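You operate a simulated robot arm through the tools that you are given. There is no shell and no other tool. Be economical: measure what you need, move in short steps, check, and stop when the job is done.

You are at the controls of a simulated two-armed robot. One attempt, no reset.

## Task
Fetch the green tin and set it on the yellow mat. Put the black gauge marked "Norquell" from the island top in the sk pickup and the black gauge marked "Wickerfin" on the middle shelf under the repair bench. Put the measuring cup in the rinse tank. Put the blue weight on the island top away in the returns tray. Take the white regulator and put it on the teal mat. Take the grey box on the island top and put it away on the middle shelf of the bench shelves. The order is free. Set down upright: measuring cup, white regulator, grey box.

The check looks at the end state, three seconds after you hand in, the way a careful person would. Anything else that was tipped, shoved, dropped, spilled or broken makes it a failure.

## Robot
Two 7-joint arms with two-finger parallel grippers on one trunk, on a base that drives. Base frame: it is fixed to the floor where the robot stands at the start and does not move with it; the origin is under the middle of the robot, x ahead of it, y to its left, z up. Lengths are in m, angles in rad, forces in N, time in s.
The left shoulder is at the start at [0.06, 0.147, 0.543], the right one opposite. With the tool pointing down near the work surface each hand reaches from about 0.1 to 0.58 m from the robot's upright axis, wherever it stands, measured 20 degrees to its own side. Places, roughly: black gauge [-1.75, -1.5, 0.75]; blue weight [-2, -1.5, 0.75]; grey box [-2, -1.25, 1]; measuring cup [-2, -1.5, 1]; middle shelf of the bench shelves [0.7, 0.4, 0.3]; middle shelf under the repair bench [-3.8, -0.8, 0.4]; pickup (21x15 cm) [-0.26, 1.28, 0.84]; returns tray (26x33 cm) [-1.74, 1.42, 0.86]; rinse tank [-2.3, 1.5, 0.7]; teal mat [-3.6, -2.8, 0.8]; white regulator [-3.5, -1.75, 1]; yellow mat (24x16 cm) [0.62, -0.66, 0.88]. Payload 3.43 kg a hand.
The tool frame of a hand sits at the grasp point between the pads (the TCP): z along the fingers, y along the line on which they close. The tips reach 0.03 m beyond it. Largest opening 0.094 m; finger width 0.028, thickness 0.01; the body of the gripper, 0.05 by 0.096 m, starts 0.055 m behind the TCP.
Orientation is that of the tool frame in the base frame, as a unit quaternion [x, y, z, w]. With the fingers straight down and closing along the base's y, the tool's x points along the base's -x, its y along +y and its z along -z.

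## Interface
- The arms move only by the tool nudge_tool. It takes "left_plan", "right_plan" or both (then of equal length, played together; a hand with none holds still); each is a list of rows, each an object of numbers (a shift or turn left out is 0, a gripper value left out holds the last): "grip": the finger opening in m, from 0 to 0.094; "x", "y", "z": the shift along the tool's x, y, z in units of 50 mm (1.0 is 50 mm); "rx", "ry", "rz": the turn, a rotation vector about the tool's x, y, z in units of 4 degrees (1.0 is 4 degrees). In form: [{"grip": .., "x": .., "y": .., "z": .., "rx": .., "ry": .., "rz": ..}, ...]. A call has 1 to 8 rows; each row shifts and turns the commanded pose from where the row before left it, along the tool's axes as they then stand. A call with a number of a shift or a turn outside -1 to 1 is refused whole. A row lasts 0.2 s, in which the tool goes at most 0.05 m and 0.15 rad; a call with a longer step from one row to the next is refused whole, and so is a gripper value outside its range. A pose out of reach is approached as far as the arm can. The call stops where the force on the tool passes 40 N (or 10 N more than at its start, if that is more) or the arm is blocked; 0.2 s more then pass. The fingers move at their own pace (about 0.072 m/s each) and stop on an object; they squeeze with about 26 N. The grip force told is the motor's: it shows also when the fingers shut on nothing. Time passes only in rows, and 0.2 s behind the last, so rows that do not move let the fingers close. The reply holds the time, the measured pose of the TCP, the force on the tool along the base axes, the opening and the grip force, in the units named above and with some noise, with the torque about the TCP (base axes, N m) and any sound that the robot's microphone picked up.
- Cameras (640 x 400 px; columns grow to the right, rows downward): "scene" is now at [0.0527, -0.0229, 1.1762]; the picture's right is [-0.28, -0.96, 0.00], its down [-0.55, 0.16, -0.82] and it looks along [0.79, -0.23, -0.57] (base axes); focal length 291 px, centre (320, 200). "left" rides on the left gripper at [0.076, -0.014, -0.103] in its tool frame; the picture's right is [0.18, 0.98, 0.00], its down [-0.75, 0.14, -0.64] and it looks along [-0.63, 0.12, 0.77] (tool axes); focal length 243 px, centre (320, 200). "right" rides on the right gripper at [0.076, 0.014, -0.103] in its tool frame; the picture's right is [-0.18, 0.98, 0.00], its down [-0.75, -0.14, -0.64] and it looks along [-0.63, -0.12, 0.77] (tool axes); focal length 243 px, centre (320, 200). There is no depth. A picture from a camera that has moved, and an enlarged one, comes with that camera's place and axes in the base frame and with its lens.
- get_image(camera): a new picture of that camera. The clock stands still meanwhile.
- raise_lower(by): slides the trunk up (or, below 0, down) by that many m; the arms and the scene camera ride with it, the base frame stays. It gives what a move gives, with no picture.
- drive_base(legs): drives the robot by 1 to 6 legs, each [ahead, left, turn to the left] in m, m and rad, along the robot's own axes; the way and the turn of a leg run together, so that a leg with both is an arc; at most 1.5 m and 3.142 rad a leg. The arms and the cameras ride along, it lands a little off, and it stops where it bumps. It gives what a move gives.
- aim_head(pan, tilt): turns the head with the scene camera to pan (to the left, within 1.501 rad either way) and tilt (down, from -0.506 to 1.204), counted from straight ahead of the robot. It gives what a move gives.
- close_up(camera, box): a new picture of the part [left, top, right, bottom] of that camera's present view, enlarged. The clock stands still meanwhile.
- job_done(): hands the job in; it is judged then, once.

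Go step by step. Nothing tells you exact positions but the pictures and the camera data: compare them with the known pose of the tool, close in by small moves and look again before you grip or let go. The budget is 207 turns and 194 pictures, counting those below and the enlarged ones. Unless the task says otherwise, let go and move clear before handing in, and close with one line.

The tools are called after "Emit:" as name(argument=value, ...) on one line, values as JSON. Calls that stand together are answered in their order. nudge_tool: Moves the arms, as the interface text tells. Its arguments: {"type":"object","properties":{"left_plan":{"type":"array","items":{"type":"object","properties":{"grip":{"type":"number"},"x":{"type":"number"},"y":{"type":"number"},"z":{"type":"number"},"rx":{"type":"number"},"ry":{"type":"number"},"rz":{"type":"number"}}}},"right_plan":{"type":"array","items":{"type":"object","properties":{"grip":{"type":"number"},"x":{"type":"number"},"y":{"type":"number"},"z":{"type":"number"},"rx":{"type":"number"},"ry":{"type":"number"},"rz":{"type":"number"}}}}},"required":[]} The other tools are called the same way: raise_lower (by) slides the trunk up or down; drive_base (legs) drives the base; aim_head (pan, tilt) turns the head that bears the scene camera; get_image (camera) takes a picture; close_up (camera, box) takes an enlarged picture of a part of a camera's view; job_done () hands the job in.

At the start:

```text
t: 0.0
left_tool_pos: [0.3083, 0.0428, 0.9987]
left_orientation: [-0.001, 1.0, -0.001, 0.002]
left_wrist_force: [-0.6, -0.6, -0.1]
left_moment: [0.03, 0.01, -0.02]
left_gripper_width: 0.0942
left_grip_force: 0.1
right_tool_pos: [0.2944, -0.2416, 1.0]
right_orientation: [-0.001, 1.0, 0.001, 0.001]
right_wrist_force: [-0.4, -0.3, -0.9]
right_moment: [-0.01, -0.01, -0.01]
right_gripper_width: 0.0941
right_grip_force: 0.0
trunk travel left (down, up): [-0.25, 0.0]
robot x, y, heading: [-0.0035, -0.0007, -0.0]
head pan, tilt: [-0.284, 0.609]
```

scene: 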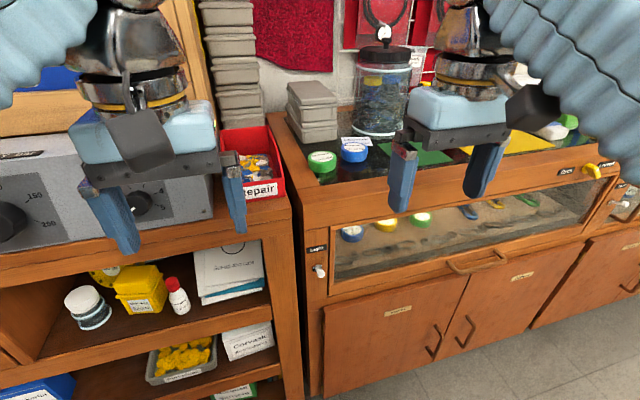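
right: 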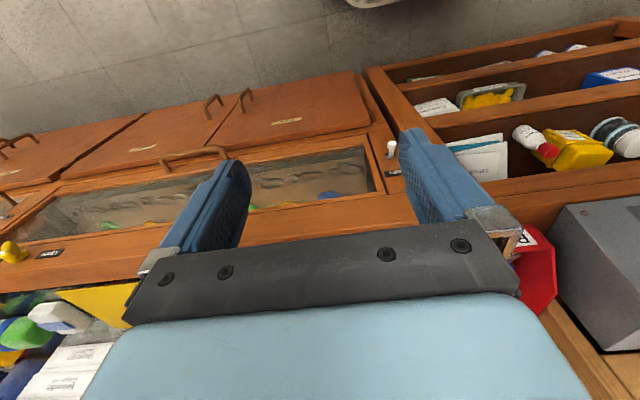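
left: 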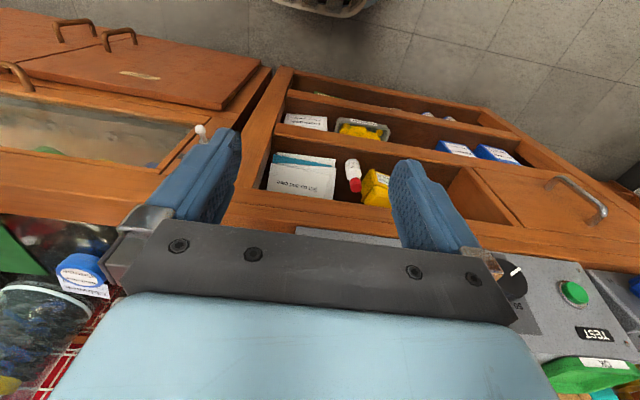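

I see a counter ahead with round tins, a yellow mat, and shelves to the left. I'll look around first by turning the head.

Emit:
close_up(camera="scene", box=[280, 40, 640, 265])

Emit:
aim_head(pan=-0.9, tilt=0.5)

Emit:
get_image(camera="scene")

Emit:
aim_head(pan=1.2, tilt=0.4)

Emit:
get_image(camera="scene")

```text
1.78 times, centred on (460, 152) of scene
camera zoom: at [0.0527, -0.0229, 1.1762], right [-0.28, -0.96, 0.0], down [-0.55, 0.16, -0.82], along [0.79, -0.23, -0.57], focal length 517 px, centre (71, 284)
```

zoom: 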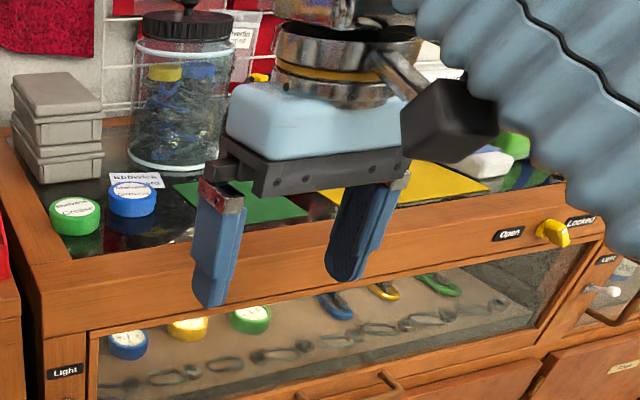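

```text
t: 1.0
left_tool_pos: [0.3088, 0.0416, 0.9996]
left_orientation: [0.0, 1.0, -0.001, 0.001]
left_wrist_force: [0.4, -0.2, -1.1]
left_moment: [0.01, -0.01, 0.01]
left_gripper_width: 0.0941
left_grip_force: 0.1
right_tool_pos: [0.2946, -0.241, 0.9997]
right_orientation: [0.0, 1.0, 0.0, 0.0]
right_wrist_force: [0.1, 1.2, 0.1]
right_moment: [0.01, -0.02, -0.04]
right_gripper_width: 0.0938
right_grip_force: 0.1
trunk travel left (down, up): [-0.25, 0.0]
robot x, y, heading: [-0.0017, 0.0025, 0.001]
head pan, tilt: [-0.901, 0.499]
```

```text
189 pictures are left
camera scene: at [0.0247, -0.0695, 1.1861], right [-0.78, -0.62, 0.0], down [-0.3, 0.38, -0.88], along [0.55, -0.69, -0.48], focal length 291 px, centre (320, 200)
```

scene: 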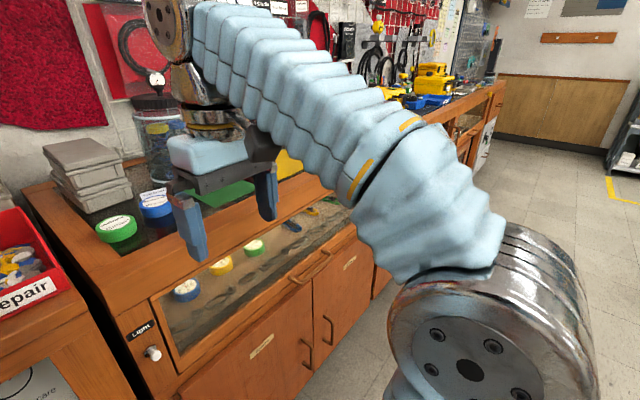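

```text
t: 3.0
left_tool_pos: [0.3086, 0.0423, 1.0003]
left_orientation: [-0.001, 1.0, -0.001, 0.001]
left_wrist_force: [-0.3, -0.2, -0.7]
left_moment: [0.02, 0.01, 0.01]
left_gripper_width: 0.094
left_grip_force: 0.1
right_tool_pos: [0.2944, -0.2418, 0.9994]
right_orientation: [0.0, 1.0, 0.0, 0.001]
right_wrist_force: [-0.5, -0.8, 1.0]
right_moment: [-0.01, -0.02, 0.03]
right_gripper_width: 0.0939
right_grip_force: 0.1
trunk travel left (down, up): [-0.25, 0.0]
robot x, y, heading: [0.0002, -0.0012, 0.0]
head pan, tilt: [1.201, 0.4]
```

```text
188 pictures are left
camera scene: at [0.0016, 0.0881, 1.1952], right [0.93, -0.36, 0.0], down [-0.14, -0.36, -0.92], along [0.33, 0.86, -0.39], focal length 291 px, centre (320, 200)
```

scene: 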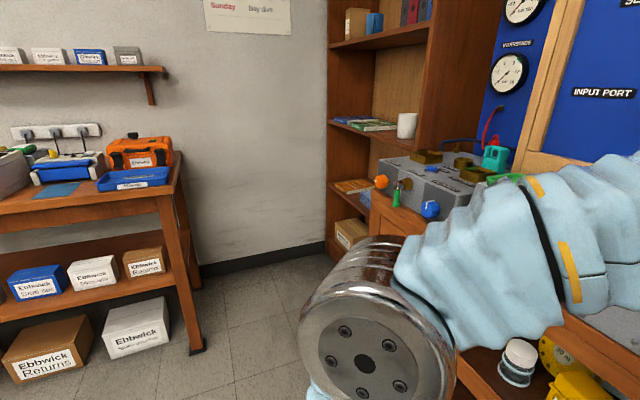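

The green tin seems to be at about (0.58, -0.18, 0.9) on the counter. Next I zoom in on the tins and turn to see the rest of the room.

Emit:
aim_head(pan=-0.4, tilt=0.65)

Emit:
close_up(camera="scene", box=[200, 80, 420, 218])

Emit:
drive_base(legs=[[-0.4, 0, 0], [0, 0, 3.14]])

Emit:
aim_head(pan=0, tilt=0.35)

Emit:
get_image(camera="scene")

Emit:
aim_head(pan=-1.1, tilt=0.35)

Emit:
get_image(camera="scene")

Emit:
aim_head(pan=1.1, tilt=0.35)

Emit:
get_image(camera="scene")

```text
t: 4.7
left_tool_pos: [0.3085, 0.0413, 1.0]
left_orientation: [0.0, 1.0, -0.001, 0.001]
left_wrist_force: [0.4, -0.3, 0.5]
left_moment: [-0.02, -0.02, -0.01]
left_gripper_width: 0.0942
left_grip_force: 0.1
right_tool_pos: [0.2946, -0.2421, 0.9993]
right_orientation: [0.0, 1.0, -0.001, 0.002]
right_wrist_force: [0.5, 0.0, 0.2]
right_moment: [-0.05, -0.01, 0.04]
right_gripper_width: 0.0943
right_grip_force: 0.1
trunk travel left (down, up): [-0.25, 0.0]
robot x, y, heading: [0.0042, 0.0024, 0.001]
head pan, tilt: [-0.4, 0.649]
```

```text
2.90 times, centred on (310, 149) of scene
camera zoom: at [0.0481, -0.032, 1.1727], right [-0.39, -0.92, 0.0], down [-0.56, 0.23, -0.8], along [0.73, -0.31, -0.6], focal length 843 px, centre (349, 348)
```

zoom: 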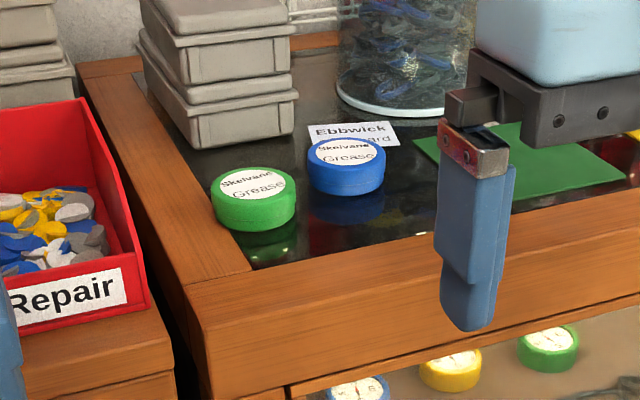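

```text
t: 14.7
left_tool_pos: [-0.7037, -0.0616, 0.9986]
left_orientation: [0.999, 0.033, 0.0, -0.001]
left_wrist_force: [0.0, 0.2, -0.5]
left_moment: [0.03, 0.0, 0.03]
left_gripper_width: 0.0942
left_grip_force: 0.1
right_tool_pos: [-0.7076, 0.2221, 0.9994]
right_orientation: [0.999, 0.032, -0.001, 0.0]
right_wrist_force: [-0.6, 0.0, 0.4]
right_moment: [0.03, 0.02, -0.03]
right_gripper_width: 0.0939
right_grip_force: 0.0
trunk travel left (down, up): [-0.25, 0.0]
robot x, y, heading: [-0.3966, 0.0005, -3.078]
head pan, tilt: [-0.4, 0.649]
```

```text
t: 15.5
left_tool_pos: [-0.704, -0.0616, 0.9997]
left_orientation: [0.999, 0.032, -0.001, -0.001]
left_wrist_force: [-0.8, 0.0, 0.4]
left_moment: [0.03, -0.02, -0.01]
left_gripper_width: 0.094
left_grip_force: 0.0
right_tool_pos: [-0.7072, 0.2218, 0.9997]
right_orientation: [0.999, 0.032, -0.001, 0.0]
right_wrist_force: [0.6, -0.1, 0.7]
right_moment: [-0.01, 0.0, 0.0]
right_gripper_width: 0.0938
right_grip_force: 0.2
trunk travel left (down, up): [-0.25, 0.0]
robot x, y, heading: [-0.4005, -0.0024, -3.076]
head pan, tilt: [0.0, 0.351]
```

```text
186 pictures are left
camera scene: at [-0.4632, -0.0022, 1.1997], right [-0.06, 1.0, 0.0], down [0.34, 0.02, -0.94], along [-0.94, -0.06, -0.34], focal length 291 px, centre (320, 200)
```

scene: 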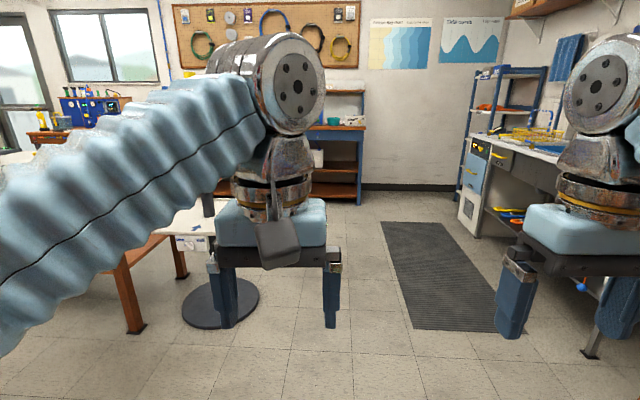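

```text
t: 16.9
left_tool_pos: [-0.7038, -0.0616, 0.999]
left_orientation: [0.999, 0.032, -0.002, -0.001]
left_wrist_force: [-0.2, -0.6, -0.9]
left_moment: [0.0, 0.0, 0.01]
left_gripper_width: 0.0943
left_grip_force: 0.1
right_tool_pos: [-0.7075, 0.2224, 0.9999]
right_orientation: [0.999, 0.033, -0.001, 0.0]
right_wrist_force: [-0.5, 0.3, -0.5]
right_moment: [0.0, 0.02, -0.01]
right_gripper_width: 0.0941
right_grip_force: 0.1
trunk travel left (down, up): [-0.25, 0.0]
robot x, y, heading: [-0.4007, 0.0005, -3.08]
head pan, tilt: [-1.1, 0.351]
```

```text
185 pictures are left
camera scene: at [-0.4179, 0.0837, 1.1998], right [0.86, 0.51, 0.0], down [0.18, -0.3, -0.94], along [-0.48, 0.81, -0.34], focal length 291 px, centre (320, 200)
```

scene: 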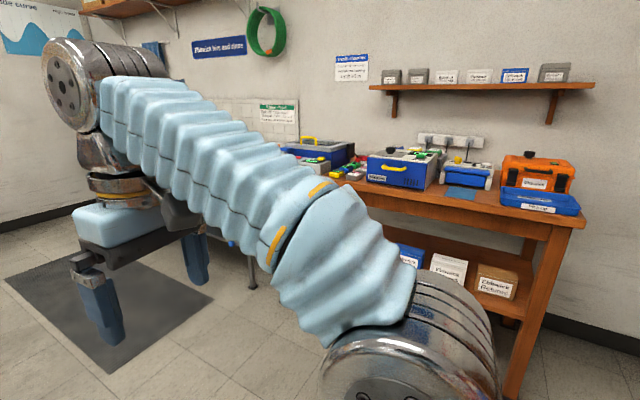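

```text
t: 18.9
left_tool_pos: [-0.7026, -0.0633, 0.9996]
left_orientation: [0.999, 0.032, -0.001, -0.001]
left_wrist_force: [0.0, -0.3, 0.4]
left_moment: [-0.04, 0.01, -0.03]
left_gripper_width: 0.094
left_grip_force: 0.0
right_tool_pos: [-0.7076, 0.2215, 1.0]
right_orientation: [0.999, 0.032, 0.0, 0.0]
right_wrist_force: [0.1, 0.8, -0.3]
right_moment: [0.03, -0.02, 0.04]
right_gripper_width: 0.0938
right_grip_force: 0.0
trunk travel left (down, up): [-0.25, 0.0]
robot x, y, heading: [-0.4028, 0.0016, -3.076]
head pan, tilt: [1.1, 0.351]
```

```text
184 pictures are left
camera scene: at [-0.4072, -0.0818, 1.1998], right [-0.92, 0.4, 0.0], down [0.14, 0.32, -0.94], along [-0.37, -0.86, -0.34], focal length 291 px, centre (320, 200)
```

scene: 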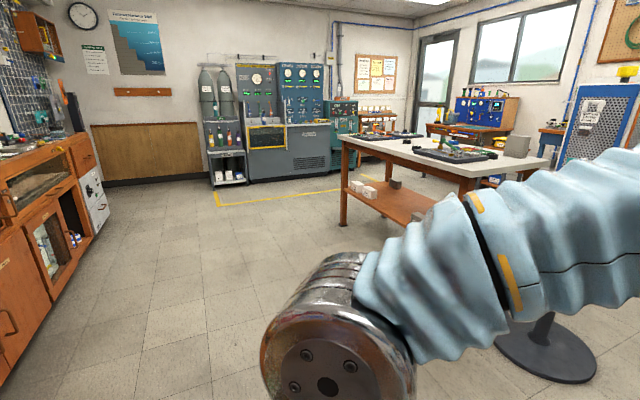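

The room layout matches the list: the island is to the south-west, the white bench (tank and returns) to the north, and the repair bench to the west. I'll do the green Skelvane tin first, since it is close to the start pose.

Emit:
drive_base(legs=[[0, 0, 3.03]])

Emit:
drive_base(legs=[[0.47, 0, 0.0]])

Emit:
aim_head(pan=-0.4, tilt=0.7)

Emit:
get_image(camera="scene")

Emit:
get_image(camera="right")

```text
t: 26.4
left_tool_pos: [-0.0873, 0.03, 1.0004]
left_orientation: [0.018, 1.0, -0.001, 0.001]
left_wrist_force: [0.2, -0.1, -0.7]
left_moment: [-0.02, 0.01, 0.04]
left_gripper_width: 0.094
left_grip_force: 0.0
right_tool_pos: [-0.1126, -0.2512, 1.0009]
right_orientation: [0.018, 1.0, -0.001, 0.002]
right_wrist_force: [0.0, -0.5, -0.6]
right_moment: [0.0, 0.0, 0.02]
right_gripper_width: 0.0941
right_grip_force: 0.1
trunk travel left (down, up): [-0.25, 0.0]
robot x, y, heading: [-0.402, 0.0013, -0.038]
head pan, tilt: [1.1, 0.351]
```

```text
t: 29.2
left_tool_pos: [0.3806, 0.0177, 0.9987]
left_orientation: [0.014, 1.0, -0.001, 0.001]
left_wrist_force: [-0.2, 0.0, 0.6]
left_moment: [-0.03, -0.05, -0.02]
left_gripper_width: 0.0941
left_grip_force: 0.0
right_tool_pos: [0.358, -0.2648, 1.0011]
right_orientation: [0.015, 1.0, 0.0, 0.002]
right_wrist_force: [-0.6, 0.3, 0.3]
right_moment: [0.02, 0.01, 0.02]
right_gripper_width: 0.0943
right_grip_force: 0.1
trunk travel left (down, up): [-0.25, 0.0]
robot x, y, heading: [0.0692, -0.0158, -0.029]
head pan, tilt: [1.1, 0.351]
```

```text
t: 30.9
left_tool_pos: [0.3799, 0.0169, 1.0]
left_orientation: [0.016, 1.0, -0.001, 0.001]
left_wrist_force: [0.1, 0.5, -1.0]
left_moment: [-0.04, 0.0, 0.02]
left_gripper_width: 0.0937
left_grip_force: 0.0
right_tool_pos: [0.357, -0.267, 0.9986]
right_orientation: [0.015, 1.0, 0.0, 0.002]
right_wrist_force: [-0.6, 0.8, 0.5]
right_moment: [0.01, 0.0, 0.02]
right_gripper_width: 0.0941
right_grip_force: 0.0
trunk travel left (down, up): [-0.25, 0.0]
robot x, y, heading: [0.0711, -0.0153, -0.03]
head pan, tilt: [-0.4, 0.7]
```

```text
183 pictures are left
camera scene: at [0.1159, -0.0484, 1.1684], right [-0.42, -0.91, 0.0], down [-0.59, 0.27, -0.77], along [0.7, -0.32, -0.64], focal length 291 px, centre (320, 200)
```

scene: 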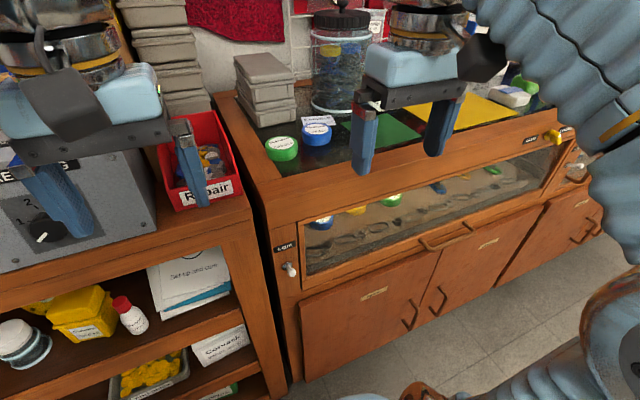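

```text
182 pictures are left
camera right: at [0.2824, -0.2489, 1.1015], right [0.21, 0.98, 0.0], down [0.75, -0.16, 0.64], along [0.63, -0.14, -0.77], focal length 243 px, centre (320, 200)
```

right: 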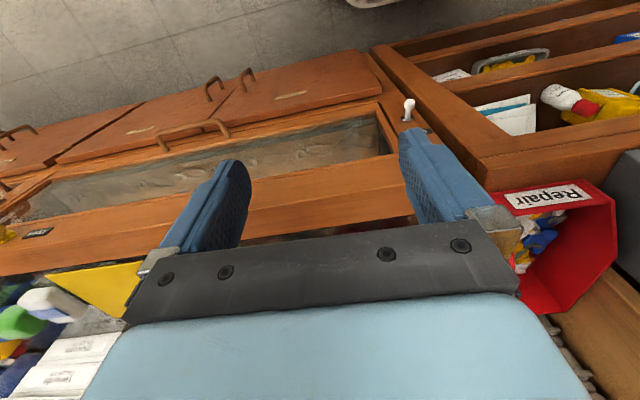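

The tin is at about (0.575, -0.18). I move the right hand above it at the safe height and look.

Emit:
nudge_tool(right_plan=[{"x": -0.858, "y": 0.37}, {"x": -0.858, "y": 0.37}, {"x": -0.858, "y": 0.37}, {"x": -0.858, "y": 0.37}, {"x": -0.858, "y": 0.37}, {}])

Emit:
get_image(camera="right")

Emit:
get_image(camera="scene")

```text
t: 32.2
left_tool_pos: [0.3803, 0.0169, 0.9994]
left_orientation: [0.015, 1.0, -0.001, 0.001]
left_wrist_force: [0.4, -0.4, 0.1]
left_moment: [-0.03, 0.02, -0.02]
left_gripper_width: 0.0939
left_grip_force: 0.1
right_tool_pos: [0.4333, -0.2368, 1.0016]
right_orientation: [0.015, 1.0, 0.0, 0.002]
right_wrist_force: [-0.3, -0.5, 0.4]
right_moment: [0.02, -0.04, 0.0]
right_gripper_width: 0.094
right_grip_force: 0.0
right hand out of reach, approached as far as the arm can: row 2, 3, 4, 5
trunk travel left (down, up): [-0.25, 0.0]
robot x, y, heading: [0.0699, -0.0143, -0.032]
head pan, tilt: [-0.4, 0.7]
```

```text
181 pictures are left
camera right: at [0.3577, -0.2192, 1.1033], right [0.21, 0.98, 0.0], down [0.75, -0.16, 0.65], along [0.63, -0.14, -0.76], focal length 243 px, centre (320, 200)
```

right: 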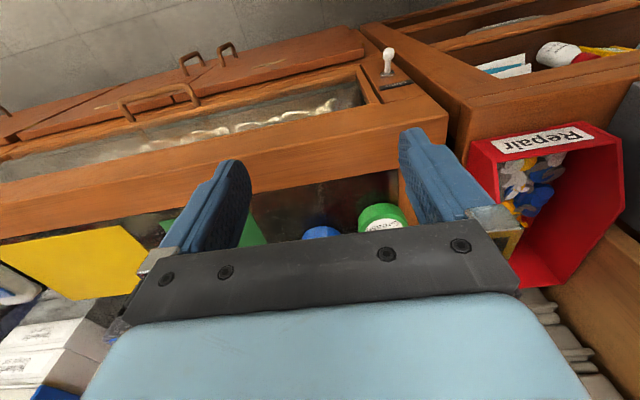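

```text
180 pictures are left
camera scene: at [0.116, -0.0484, 1.1684], right [-0.42, -0.91, 0.0], down [-0.59, 0.27, -0.76], along [0.7, -0.32, -0.64], focal length 291 px, centre (320, 200)
```

scene: 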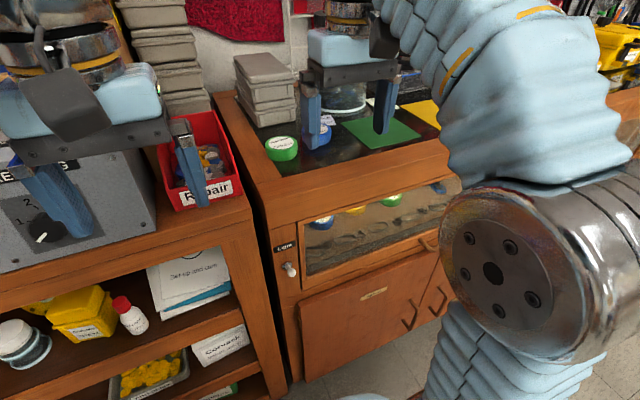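

The hand can't reach that far at this height. I'll pull the left hand back and drive 0.12 m closer.

Emit:
nudge_tool(left_plan=[{"x": 0.9}, {"x": 0.9}, {"x": 0.9}, {}])

Emit:
drive_base(legs=[[0.11, -0.02, 0.03]])

Emit:
get_image(camera="right")

```text
t: 33.2
left_tool_pos: [0.2637, 0.0209, 0.9917]
left_orientation: [0.013, 1.0, -0.001, 0.0]
left_wrist_force: [-0.6, 0.5, 0.3]
left_moment: [-0.04, -0.02, 0.0]
left_gripper_width: 0.0938
left_grip_force: 0.0
left hand out of reach, approached as far as the arm can: row 3
right_tool_pos: [0.4327, -0.2367, 1.0027]
right_orientation: [0.015, 1.0, 0.0, 0.004]
right_wrist_force: [-0.2, -0.5, 0.2]
right_moment: [0.03, -0.01, 0.01]
right_gripper_width: 0.0942
right_grip_force: 0.1
trunk travel left (down, up): [-0.25, 0.0]
robot x, y, heading: [0.0735, -0.0143, -0.025]
head pan, tilt: [-0.4, 0.7]
```

```text
t: 34.5
left_tool_pos: [0.3724, 0.0046, 0.992]
left_orientation: [0.0, 1.0, 0.0, 0.001]
left_wrist_force: [0.3, -0.1, -0.6]
left_moment: [0.01, 0.0, -0.01]
left_gripper_width: 0.0941
left_grip_force: 0.1
right_tool_pos: [0.5473, -0.2473, 1.0015]
right_orientation: [0.001, 1.0, 0.0, 0.002]
right_wrist_force: [-0.7, -0.2, 0.6]
right_moment: [-0.03, -0.01, 0.06]
right_gripper_width: 0.0939
right_grip_force: 0.1
trunk travel left (down, up): [-0.25, 0.0]
robot x, y, heading: [0.1776, -0.0358, -0.004]
head pan, tilt: [-0.4, 0.7]
```

```text
179 pictures are left
camera right: at [0.4722, -0.2324, 1.1034], right [0.19, 0.98, 0.0], down [0.75, -0.14, 0.65], along [0.63, -0.12, -0.76], focal length 243 px, centre (320, 200)
```

right: 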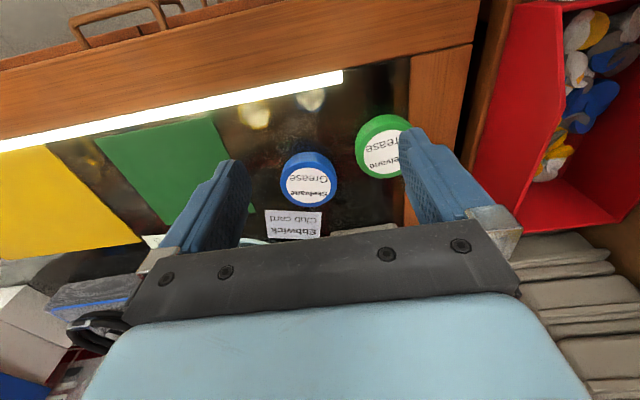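

The tin is clear in the wrist view at about (0.59, -0.195). I shift over it and lower partway.

Emit:
nudge_tool(right_plan=[{"x": -0.42, "y": 0.52}, {"x": -0.42, "y": 0.52}, {"z": 0.5}, {"z": 0.2}, {}])

Emit:
get_image(camera="right")

```text
t: 35.6
left_tool_pos: [0.3734, 0.0041, 0.9906]
left_orientation: [0.001, 1.0, -0.002, 0.001]
left_wrist_force: [0.2, 0.1, 0.1]
left_moment: [0.0, 0.02, 0.02]
left_gripper_width: 0.0939
left_grip_force: 0.0
right_tool_pos: [0.5545, -0.2379, 0.966]
right_orientation: [0.001, 1.0, 0.0, 0.003]
right_wrist_force: [-0.7, -0.8, 0.5]
right_moment: [0.02, -0.03, -0.02]
right_gripper_width: 0.094
right_grip_force: 0.1
right hand out of reach, approached as far as the arm can: row 1, 2
trunk travel left (down, up): [-0.25, 0.0]
robot x, y, heading: [0.181, -0.0405, 0.0]
head pan, tilt: [-0.4, 0.7]
```

```text
178 pictures are left
camera right: at [0.4782, -0.2237, 1.0679], right [0.19, 0.98, 0.0], down [0.75, -0.14, 0.65], along [0.63, -0.12, -0.76], focal length 243 px, centre (320, 200)
```

right: 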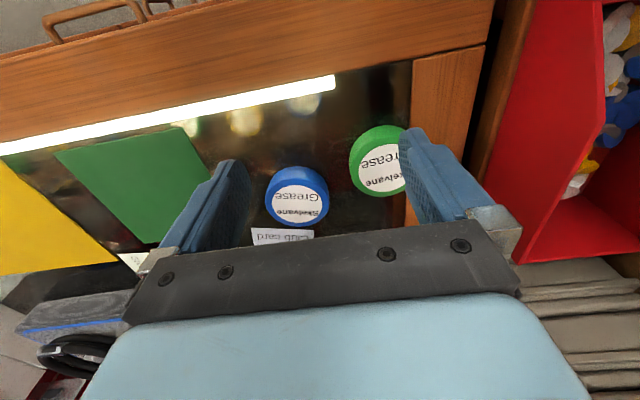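

Reach is still the limit up here, so I drive a bit closer again.

Emit:
drive_base(legs=[[0.05, 0.03, 0.0]])

Emit:
get_image(camera="right")

```text
t: 36.6
left_tool_pos: [0.4011, 0.0272, 0.992]
left_orientation: [0.019, 1.0, -0.002, 0.001]
left_wrist_force: [-0.1, 2.8, 0.6]
left_moment: [-0.23, -0.05, 0.01]
left_gripper_width: 0.0937
left_grip_force: 0.1
right_tool_pos: [0.5729, -0.2218, 0.9668]
right_orientation: [0.019, 1.0, 0.0, 0.003]
right_wrist_force: [1.7, 2.1, 2.2]
right_moment: [-0.15, 0.18, 0.02]
right_gripper_width: 0.0942
right_grip_force: 0.0
trunk travel left (down, up): [-0.25, 0.0]
robot x, y, heading: [0.208, -0.0086, -0.042]
head pan, tilt: [-0.4, 0.7]
```

```text
177 pictures are left
camera right: at [0.4968, -0.2045, 1.0684], right [0.22, 0.97, 0.0], down [0.74, -0.17, 0.65], along [0.63, -0.14, -0.76], focal length 243 px, centre (320, 200)
```

right: 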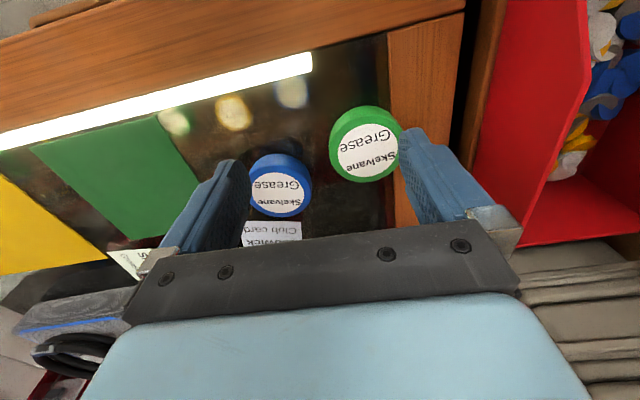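

I think the base touched the bench, so I won't push further. The tin is at (0.588, -0.190); I move over it and lower slightly.

Emit:
nudge_tool(right_plan=[{"z": 0.3}, {"x": -0.28, "y": 0.65}, {}])

Emit:
get_image(camera="right")

```text
t: 37.4
left_tool_pos: [0.4002, 0.0274, 0.9911]
left_orientation: [0.019, 1.0, -0.002, 0.0]
left_wrist_force: [0.5, 0.3, -0.1]
left_moment: [0.0, 0.01, 0.0]
left_gripper_width: 0.0943
left_grip_force: 0.0
right_tool_pos: [0.5877, -0.1898, 0.9527]
right_orientation: [0.02, 1.0, 0.0, 0.003]
right_wrist_force: [0.4, 0.2, -0.2]
right_moment: [-0.04, -0.03, 0.02]
right_gripper_width: 0.0942
right_grip_force: 0.1
trunk travel left (down, up): [-0.25, 0.0]
robot x, y, heading: [0.2048, -0.0059, -0.041]
head pan, tilt: [-0.4, 0.7]
```

```text
176 pictures are left
camera right: at [0.5114, -0.1719, 1.0546], right [0.22, 0.97, 0.0], down [0.74, -0.17, 0.65], along [0.63, -0.14, -0.76], focal length 243 px, centre (320, 200)
```

right: 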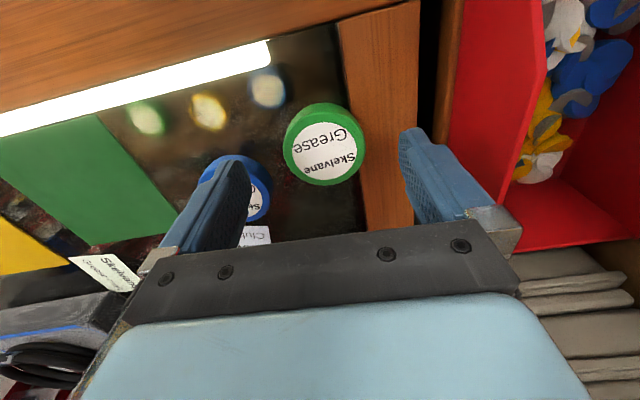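

The blue tin sits close beside the green one, so the fingers should close along the other direction. I turn the wrist by about 60° first.

Emit:
nudge_tool(right_plan=[{"rz": 1}, {"rz": 1}, {"rz": 1}, {"rz": 1}, {"rz": 1}, {"rz": 1}, {"rz": 1}, {"rz": 1}])

Emit:
nudge_tool(right_plan=[{"rz": 1}, {"rz": 1}, {"rz": 1}, {"rz": 1}, {"rz": 1}, {"rz": 1}, {"rz": 1}, {}])

Emit:
get_image(camera="right")

```text
t: 39.2
left_tool_pos: [0.3999, 0.0275, 0.9919]
left_orientation: [0.019, 1.0, -0.002, 0.0]
left_wrist_force: [0.7, 0.3, 0.7]
left_moment: [-0.01, -0.02, 0.05]
left_gripper_width: 0.094
left_grip_force: 0.0
right_tool_pos: [0.587, -0.1917, 0.9522]
right_orientation: [0.295, 0.956, 0.001, 0.002]
right_wrist_force: [0.1, 0.7, -0.6]
right_moment: [-0.01, -0.04, 0.02]
right_gripper_width: 0.094
right_grip_force: 0.1
trunk travel left (down, up): [-0.25, 0.0]
robot x, y, heading: [0.2054, -0.0087, -0.04]
head pan, tilt: [-0.4, 0.7]
```

```text
t: 41.0
left_tool_pos: [0.4015, 0.0265, 0.9915]
left_orientation: [0.019, 1.0, -0.002, 0.001]
left_wrist_force: [-0.1, 0.1, -0.8]
left_moment: [0.03, 0.04, -0.01]
left_gripper_width: 0.0939
left_grip_force: 0.0
right_tool_pos: [0.5869, -0.1902, 0.9506]
right_orientation: [0.517, 0.856, 0.0, 0.002]
right_wrist_force: [0.5, -0.7, 0.3]
right_moment: [0.02, -0.01, 0.02]
right_gripper_width: 0.0943
right_grip_force: 0.0
trunk travel left (down, up): [-0.25, 0.0]
robot x, y, heading: [0.2076, -0.009, -0.042]
head pan, tilt: [-0.4, 0.7]
```

```text
175 pictures are left
camera right: at [0.5647, -0.1162, 1.0534], right [0.96, 0.29, 0.0], down [0.22, -0.73, 0.64], along [0.19, -0.61, -0.77], focal length 243 px, centre (320, 200)
```

right: 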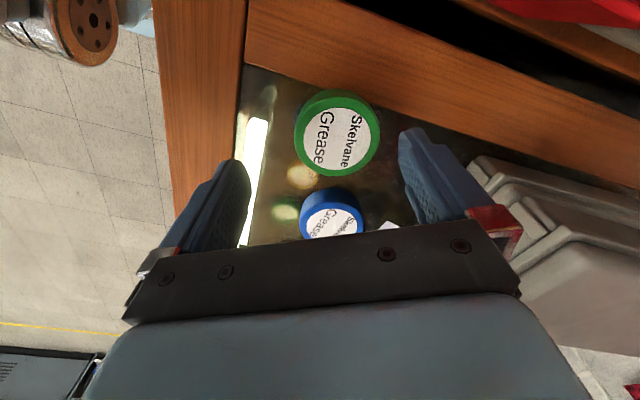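

The tin now lies between the fingers with a small offset. I correct and lower to the tin's height in steps.

Emit:
nudge_tool(right_plan=[{"x": 0.06, "y": 0.28}, {"z": 0.35}, {"z": 0.35}, {}])

Emit:
get_image(camera="right")

Emit:
get_image(camera="scene")

```text
t: 42.0
left_tool_pos: [0.4001, 0.028, 0.992]
left_orientation: [0.019, 1.0, -0.001, 0.001]
left_wrist_force: [-0.1, -0.8, -0.2]
left_moment: [0.02, 0.01, 0.02]
left_gripper_width: 0.094
left_grip_force: 0.0
right_tool_pos: [0.5994, -0.1813, 0.9168]
right_orientation: [0.516, 0.856, 0.0, 0.001]
right_wrist_force: [-0.7, -0.1, -0.7]
right_moment: [0.04, -0.04, 0.04]
right_gripper_width: 0.094
right_grip_force: 0.0
trunk travel left (down, up): [-0.25, 0.0]
robot x, y, heading: [0.2052, -0.0064, -0.041]
head pan, tilt: [-0.4, 0.7]
```

```text
174 pictures are left
camera right: at [0.5769, -0.1066, 1.0187], right [0.96, 0.29, 0.0], down [0.22, -0.73, 0.64], along [0.19, -0.61, -0.77], focal length 243 px, centre (320, 200)
```

right: 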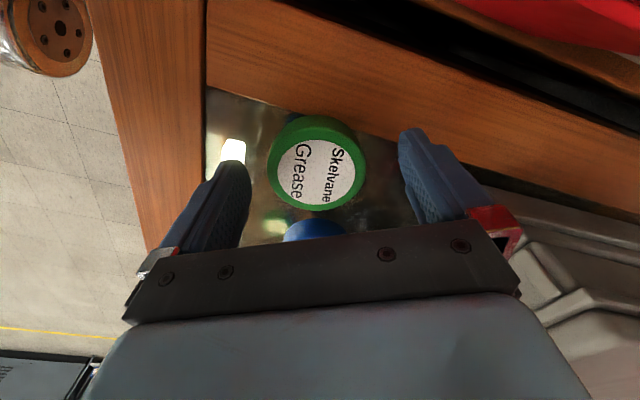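

```text
173 pictures are left
camera scene: at [0.2508, -0.0405, 1.1684], right [-0.43, -0.91, 0.0], down [-0.58, 0.27, -0.76], along [0.69, -0.33, -0.64], focal length 291 px, centre (320, 200)
```

scene: 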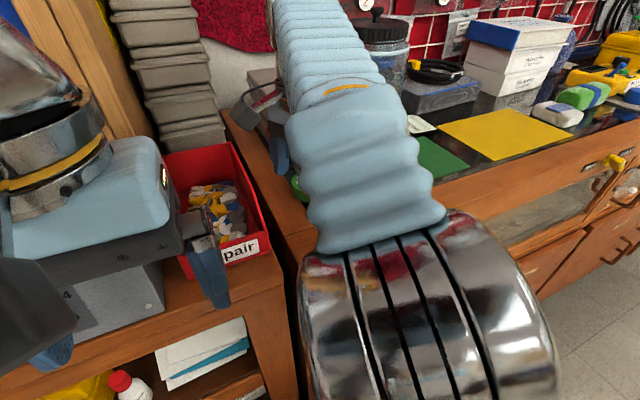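

The tin is centred, top just under the TCP. I lower a few more mm and close.

Emit:
nudge_tool(right_plan=[{"z": 0.1}, {"grip": 0.05}, {"grip": 0.05}, {"grip": 0.05}, {"grip": 0.05}, {"grip": 0.05}])

Emit:
get_image(camera="right")

```text
t: 43.4
left_tool_pos: [0.3995, 0.0274, 0.992]
left_orientation: [0.019, 1.0, -0.002, 0.001]
left_wrist_force: [0.4, -0.4, -0.2]
left_moment: [0.02, 0.01, -0.02]
left_gripper_width: 0.0939
left_grip_force: 0.0
right_tool_pos: [0.6011, -0.1813, 0.9124]
right_orientation: [0.516, 0.856, 0.0, 0.002]
right_wrist_force: [0.1, 0.1, 2.4]
right_moment: [-0.08, 0.05, 0.02]
right_gripper_width: 0.0598
right_grip_force: 25.8
trunk travel left (down, up): [-0.25, 0.0]
robot x, y, heading: [0.2046, -0.0086, -0.039]
head pan, tilt: [-0.4, 0.7]
```

```text
172 pictures are left
camera right: at [0.5772, -0.1068, 1.0139], right [0.96, 0.29, 0.0], down [0.22, -0.73, 0.64], along [0.19, -0.61, -0.77], focal length 243 px, centre (320, 200)
```

right: 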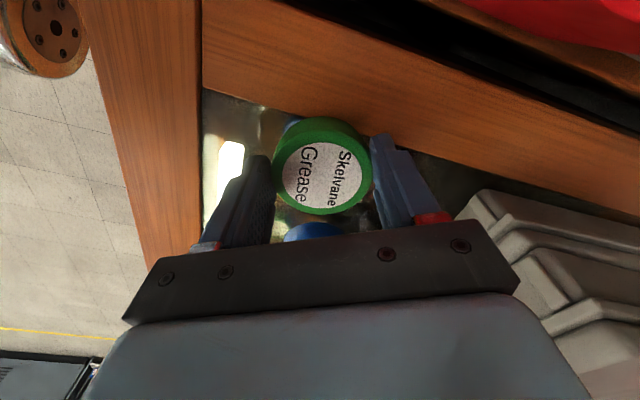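

The tin is held (0.06 m, 26 N). I lift it, back off a little and strafe right to the yellow mat.

Emit:
nudge_tool(right_plan=[{"z": -0.8}, {"z": -0.5}, {}])

Emit:
drive_base(legs=[[-0.06, 0, 0.04], [0, -0.46, 0]])

Emit:
get_image(camera="right")

Emit:
get_image(camera="scene")

```text
t: 44.2
left_tool_pos: [0.4006, 0.0268, 0.9931]
left_orientation: [0.019, 1.0, -0.002, 0.0]
left_wrist_force: [-0.7, -0.9, 0.2]
left_moment: [-0.01, 0.0, 0.03]
left_gripper_width: 0.094
left_grip_force: 0.1
right_tool_pos: [0.5982, -0.1821, 0.9775]
right_orientation: [0.516, 0.857, 0.002, 0.002]
right_wrist_force: [0.2, 0.0, -0.4]
right_moment: [0.01, 0.0, -0.03]
right_gripper_width: 0.0599
right_grip_force: 26.4
trunk travel left (down, up): [-0.25, 0.0]
robot x, y, heading: [0.2014, -0.0066, -0.04]
head pan, tilt: [-0.4, 0.7]
```

```text
t: 47.5
left_tool_pos: [0.342, -0.4216, 0.9904]
left_orientation: [-0.007, 1.0, -0.002, 0.001]
left_wrist_force: [-0.3, -0.6, -0.5]
left_moment: [0.05, -0.01, 0.0]
left_gripper_width: 0.0941
left_grip_force: 0.0
right_tool_pos: [0.5505, -0.6194, 0.9771]
right_orientation: [0.494, 0.87, 0.0, 0.003]
right_wrist_force: [-0.2, 0.3, -0.5]
right_moment: [0.02, 0.01, -0.01]
right_gripper_width: 0.06
right_grip_force: 25.9
trunk travel left (down, up): [-0.25, 0.0]
robot x, y, heading: [0.1441, -0.4646, 0.015]
head pan, tilt: [-0.4, 0.7]
```

```text
171 pictures are left
camera right: at [0.5231, -0.5465, 1.0785], right [0.94, 0.35, 0.0], down [0.26, -0.72, 0.64], along [0.23, -0.6, -0.77], focal length 243 px, centre (320, 200)
```

right: 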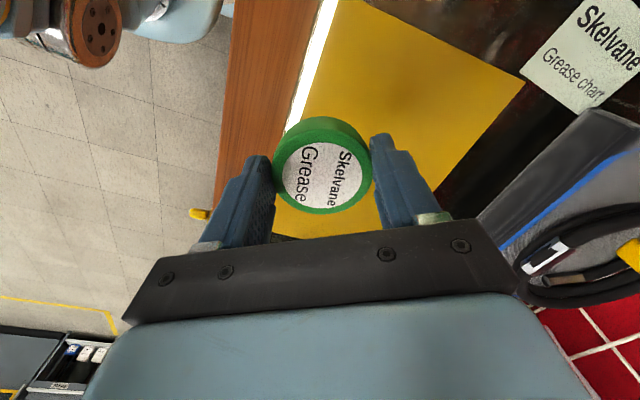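

```text
170 pictures are left
camera scene: at [0.1957, -0.4975, 1.1684], right [-0.38, -0.93, 0.0], down [-0.6, 0.24, -0.76], along [0.71, -0.29, -0.64], focal length 291 px, centre (320, 200)
```

scene: 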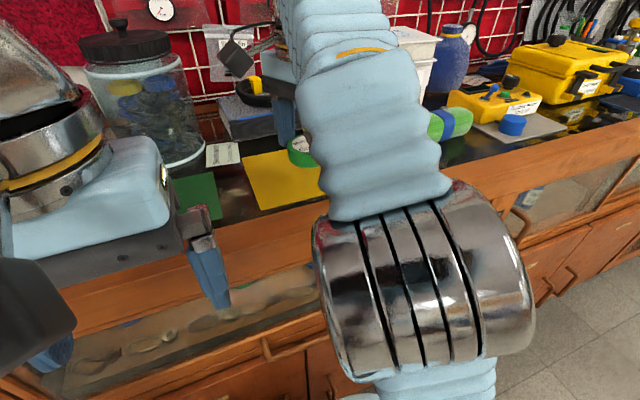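

The mat spans about x 0.54–0.69, y -0.54 to -0.78. I drive 4 cm ahead and 3 cm right, then lower.

Emit:
drive_base(legs=[[0.045, -0.03, -0.015]])

Emit:
get_image(camera="right")

```text
t: 48.5
left_tool_pos: [0.3865, -0.4552, 0.9915]
left_orientation: [0.0, 1.0, -0.001, 0.001]
left_wrist_force: [-0.4, -0.2, 0.3]
left_moment: [0.02, -0.02, 0.0]
left_gripper_width: 0.0941
left_grip_force: 0.1
right_tool_pos: [0.5924, -0.6558, 0.9761]
right_orientation: [0.5, 0.866, 0.0, 0.003]
right_wrist_force: [0.3, 0.0, -1.1]
right_moment: [-0.02, -0.01, -0.02]
right_gripper_width: 0.0601
right_grip_force: 26.5
trunk travel left (down, up): [-0.25, 0.0]
robot x, y, heading: [0.1957, -0.4929, 0.002]
head pan, tilt: [-0.4, 0.7]
```

```text
169 pictures are left
camera right: at [0.5663, -0.5814, 1.0785], right [0.94, 0.33, 0.0], down [0.25, -0.72, 0.64], along [0.22, -0.61, -0.77], focal length 243 px, centre (320, 200)
```

right: 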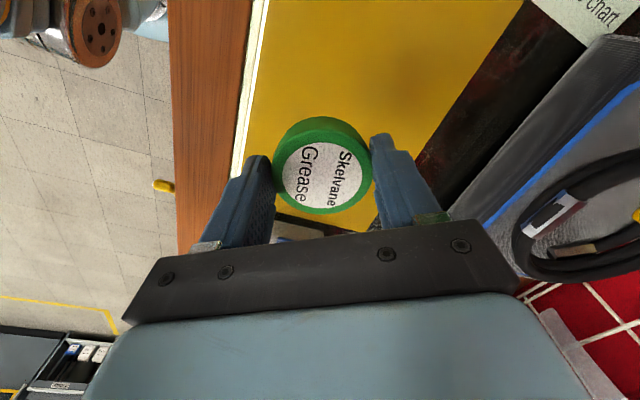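

It's over the mat. I shift 2 cm and lower to just above it.

Emit:
nudge_tool(right_plan=[{"x": -0.2, "y": 0.35}, {"z": 0.6}, {"z": 0.45}, {"z": 0.12}, {"z": 0.05}, {}])

Emit:
get_image(camera="right")

```text
t: 49.9
left_tool_pos: [0.3873, -0.4551, 0.9912]
left_orientation: [0.0, 1.0, -0.002, 0.0]
left_wrist_force: [0.4, -0.1, 0.1]
left_moment: [0.0, 0.01, -0.03]
left_gripper_width: 0.094
left_grip_force: 0.1
right_tool_pos: [0.6131, -0.6554, 0.9146]
right_orientation: [0.5, 0.866, 0.0, 0.003]
right_wrist_force: [0.1, 0.4, -0.5]
right_moment: [0.01, 0.02, 0.01]
right_gripper_width: 0.0602
right_grip_force: 26.0
trunk travel left (down, up): [-0.25, 0.0]
robot x, y, heading: [0.1955, -0.4923, 0.002]
head pan, tilt: [-0.4, 0.7]
```

```text
168 pictures are left
camera right: at [0.5867, -0.5816, 1.0173], right [0.94, 0.33, 0.0], down [0.25, -0.72, 0.64], along [0.22, -0.61, -0.77], focal length 243 px, centre (320, 200)
```

right: 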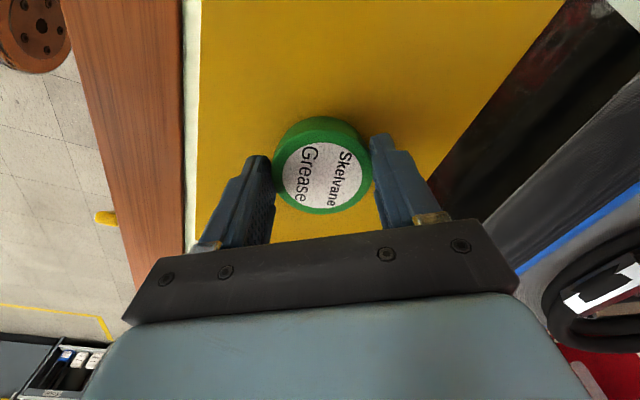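

Nicely placed, no contact force yet. I lower a few more mm to touch, then let go slowly.

Emit:
nudge_tool(right_plan=[{"z": 0.05}, {"z": 0.03}, {}])

Emit:
nudge_tool(right_plan=[{"grip": 0.07}, {"grip": 0.08}, {"grip": 0.09}, {}, {"z": -0.5}, {"z": -0.7}, {}])

Emit:
get_image(camera="right")

```text
t: 50.7
left_tool_pos: [0.3855, -0.4537, 0.9926]
left_orientation: [0.0, 1.0, -0.001, 0.0]
left_wrist_force: [-1.0, 0.1, -1.2]
left_moment: [-0.01, 0.01, 0.02]
left_gripper_width: 0.094
left_grip_force: 0.1
right_tool_pos: [0.6119, -0.6553, 0.9129]
right_orientation: [0.5, 0.866, 0.001, 0.003]
right_wrist_force: [2.6, -0.5, 23.3]
right_moment: [-0.23, -0.12, 0.24]
right_gripper_width: 0.0601
right_grip_force: 25.9
trunk travel left (down, up): [-0.25, 0.0]
robot x, y, heading: [0.1903, -0.4947, 0.001]
head pan, tilt: [-0.4, 0.7]
```

```text
t: 52.3
left_tool_pos: [0.387, -0.4551, 0.9918]
left_orientation: [0.001, 1.0, -0.002, 0.001]
left_wrist_force: [0.1, 0.4, 0.0]
left_moment: [0.02, 0.02, 0.0]
left_gripper_width: 0.0939
left_grip_force: 0.0
right_tool_pos: [0.6126, -0.6539, 0.9717]
right_orientation: [0.5, 0.866, 0.001, 0.002]
right_wrist_force: [-0.1, -0.1, 1.0]
right_moment: [0.01, -0.01, 0.0]
right_gripper_width: 0.0897
right_grip_force: 0.1
trunk travel left (down, up): [-0.25, 0.0]
robot x, y, heading: [0.1959, -0.4971, 0.0]
head pan, tilt: [-0.4, 0.7]
```

```text
167 pictures are left
camera right: at [0.5879, -0.5806, 1.0739], right [0.94, 0.33, 0.0], down [0.25, -0.72, 0.64], along [0.22, -0.61, -0.77], focal length 243 px, centre (320, 200)
```

right: 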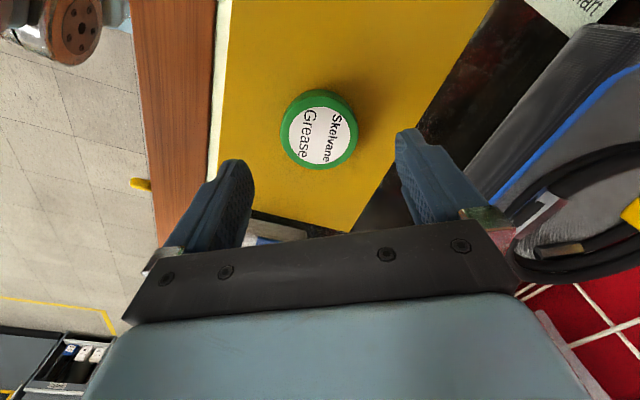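

The tin stands on the yellow mat. I back off, restore the wrist, and go toward the island.

Emit:
drive_base(legs=[[-0.4, 0, 0], [0, 0, -2.3]])

Emit:
nudge_tool(right_plan=[{"rz": -1}, {"rz": -1}, {"rz": -1}, {"rz": -1}, {"rz": -1}, {"rz": -1}, {"rz": -1}, {"rz": -1}])

Emit:
nudge_tool(right_plan=[{"rz": -1}, {"rz": -1}, {"rz": -1}, {"rz": -1}, {"rz": -1}, {"rz": -1}, {"rz": -1, "x": 0.9}, {"x": 0.9}])

Emit:
aim_head(pan=0, tilt=0.3)

Emit:
get_image(camera="scene")

```text
t: 60.3
left_tool_pos: [-0.3075, -0.6664, 0.9912]
left_orientation: [0.916, 0.401, -0.002, -0.001]
left_wrist_force: [0.0, -0.3, -0.3]
left_moment: [0.01, 0.01, 0.02]
left_gripper_width: 0.094
left_grip_force: 0.0
right_tool_pos: [-0.6068, -0.6996, 0.9721]
right_orientation: [0.994, -0.111, -0.002, 0.002]
right_wrist_force: [0.1, 0.5, 0.3]
right_moment: [0.01, 0.01, 0.02]
right_gripper_width: 0.0899
right_grip_force: 0.1
trunk travel left (down, up): [-0.25, 0.0]
robot x, y, heading: [-0.21, -0.4959, -2.32]
head pan, tilt: [-0.4, 0.7]
```

```text
t: 62.1
left_tool_pos: [-0.3066, -0.6668, 0.9912]
left_orientation: [0.916, 0.402, -0.001, -0.001]
left_wrist_force: [-0.7, 0.0, 0.5]
left_moment: [0.0, -0.02, -0.01]
left_gripper_width: 0.094
left_grip_force: 0.0
right_tool_pos: [-0.6089, -0.6988, 0.9715]
right_orientation: [0.986, 0.169, -0.001, 0.001]
right_wrist_force: [0.0, -0.1, 0.4]
right_moment: [-0.01, 0.02, 0.0]
right_gripper_width: 0.0898
right_grip_force: 0.0
trunk travel left (down, up): [-0.25, 0.0]
robot x, y, heading: [-0.2042, -0.4963, -2.315]
head pan, tilt: [-0.4, 0.7]
```

```text
t: 63.9
left_tool_pos: [-0.3081, -0.6663, 0.9911]
left_orientation: [0.916, 0.402, -0.002, -0.002]
left_wrist_force: [0.4, 0.0, 0.3]
left_moment: [0.02, -0.01, -0.01]
left_gripper_width: 0.094
left_grip_force: 0.1
right_tool_pos: [-0.5442, -0.6343, 0.9727]
right_orientation: [0.916, 0.402, -0.002, 0.001]
right_wrist_force: [-1.8, -0.2, 0.0]
right_moment: [0.03, -0.02, -0.02]
right_gripper_width: 0.0901
right_grip_force: 0.0
trunk travel left (down, up): [-0.25, 0.0]
robot x, y, heading: [-0.2095, -0.4966, -2.316]
head pan, tilt: [-0.4, 0.7]
```

```text
t: 64.8
left_tool_pos: [-0.3077, -0.6673, 0.9915]
left_orientation: [0.916, 0.401, 0.0, -0.001]
left_wrist_force: [0.2, -0.9, -0.6]
left_moment: [-0.01, -0.01, 0.0]
left_gripper_width: 0.094
left_grip_force: 0.1
right_tool_pos: [-0.5449, -0.6345, 0.9724]
right_orientation: [0.916, 0.402, -0.002, 0.001]
right_wrist_force: [0.2, 0.1, -0.9]
right_moment: [-0.02, -0.02, 0.0]
right_gripper_width: 0.0903
right_grip_force: 0.1
trunk travel left (down, up): [-0.25, 0.0]
robot x, y, heading: [-0.2039, -0.4966, -2.319]
head pan, tilt: [0.0, 0.3]
```

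```text
166 pictures are left
camera scene: at [-0.2525, -0.5412, 1.2044], right [-0.73, 0.68, 0.0], down [0.2, 0.22, -0.95], along [-0.65, -0.7, -0.3], focal length 291 px, centre (320, 200)
```

scene: 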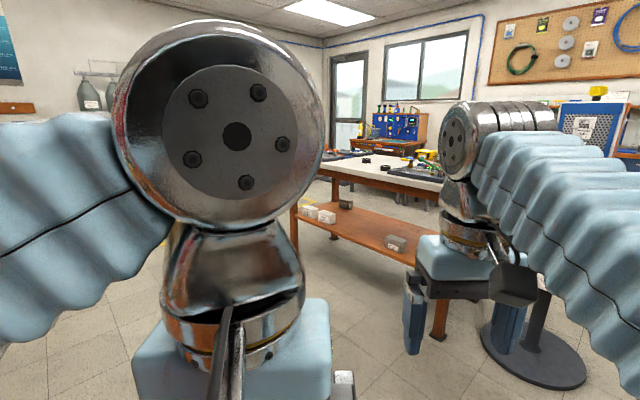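

The island is ahead. I drive closer to its near side and face it.

Emit:
drive_base(legs=[[0.75, 0, 0], [0, 0, -0.6]])

Emit:
aim_head(pan=0.0, tilt=0.4)

Emit:
get_image(camera="scene")

```text
t: 70.4
left_tool_pos: [-0.8768, -1.1367, 0.9917]
left_orientation: [0.992, 0.128, -0.002, -0.002]
left_wrist_force: [0.2, 0.2, -0.5]
left_moment: [-0.03, -0.02, 0.0]
left_gripper_width: 0.094
left_grip_force: 0.1
right_tool_pos: [-1.0577, -0.9819, 0.9729]
right_orientation: [0.992, 0.128, -0.003, 0.0]
right_wrist_force: [-0.4, -0.7, -0.1]
right_moment: [-0.05, -0.03, 0.02]
right_gripper_width: 0.09
right_grip_force: 0.0
trunk travel left (down, up): [-0.25, 0.0]
robot x, y, heading: [-0.7024, -1.0484, -2.886]
head pan, tilt: [0.0, 0.3]
```

```text
t: 71.1
left_tool_pos: [-0.8772, -1.137, 0.9919]
left_orientation: [0.992, 0.127, -0.001, -0.001]
left_wrist_force: [-0.2, -0.3, -0.4]
left_moment: [-0.01, 0.01, -0.02]
left_gripper_width: 0.0939
left_grip_force: 0.0
right_tool_pos: [-1.059, -0.9823, 0.9722]
right_orientation: [0.992, 0.127, -0.003, 0.0]
right_wrist_force: [1.0, 0.0, -0.7]
right_moment: [-0.01, 0.0, -0.01]
right_gripper_width: 0.0901
right_grip_force: 0.0
trunk travel left (down, up): [-0.25, 0.0]
robot x, y, heading: [-0.7042, -1.047, -2.882]
head pan, tilt: [0.0, 0.4]
```

```text
165 pictures are left
camera scene: at [-0.7634, -1.0614, 1.1952], right [-0.25, 0.97, 0.0], down [0.38, 0.1, -0.92], along [-0.89, -0.23, -0.39], focal length 291 px, centre (320, 200)
```

scene: 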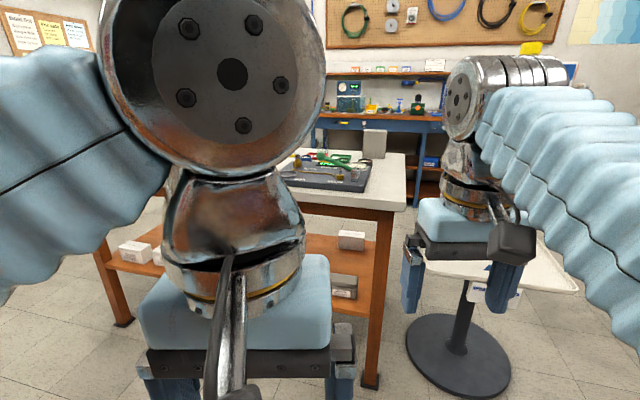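

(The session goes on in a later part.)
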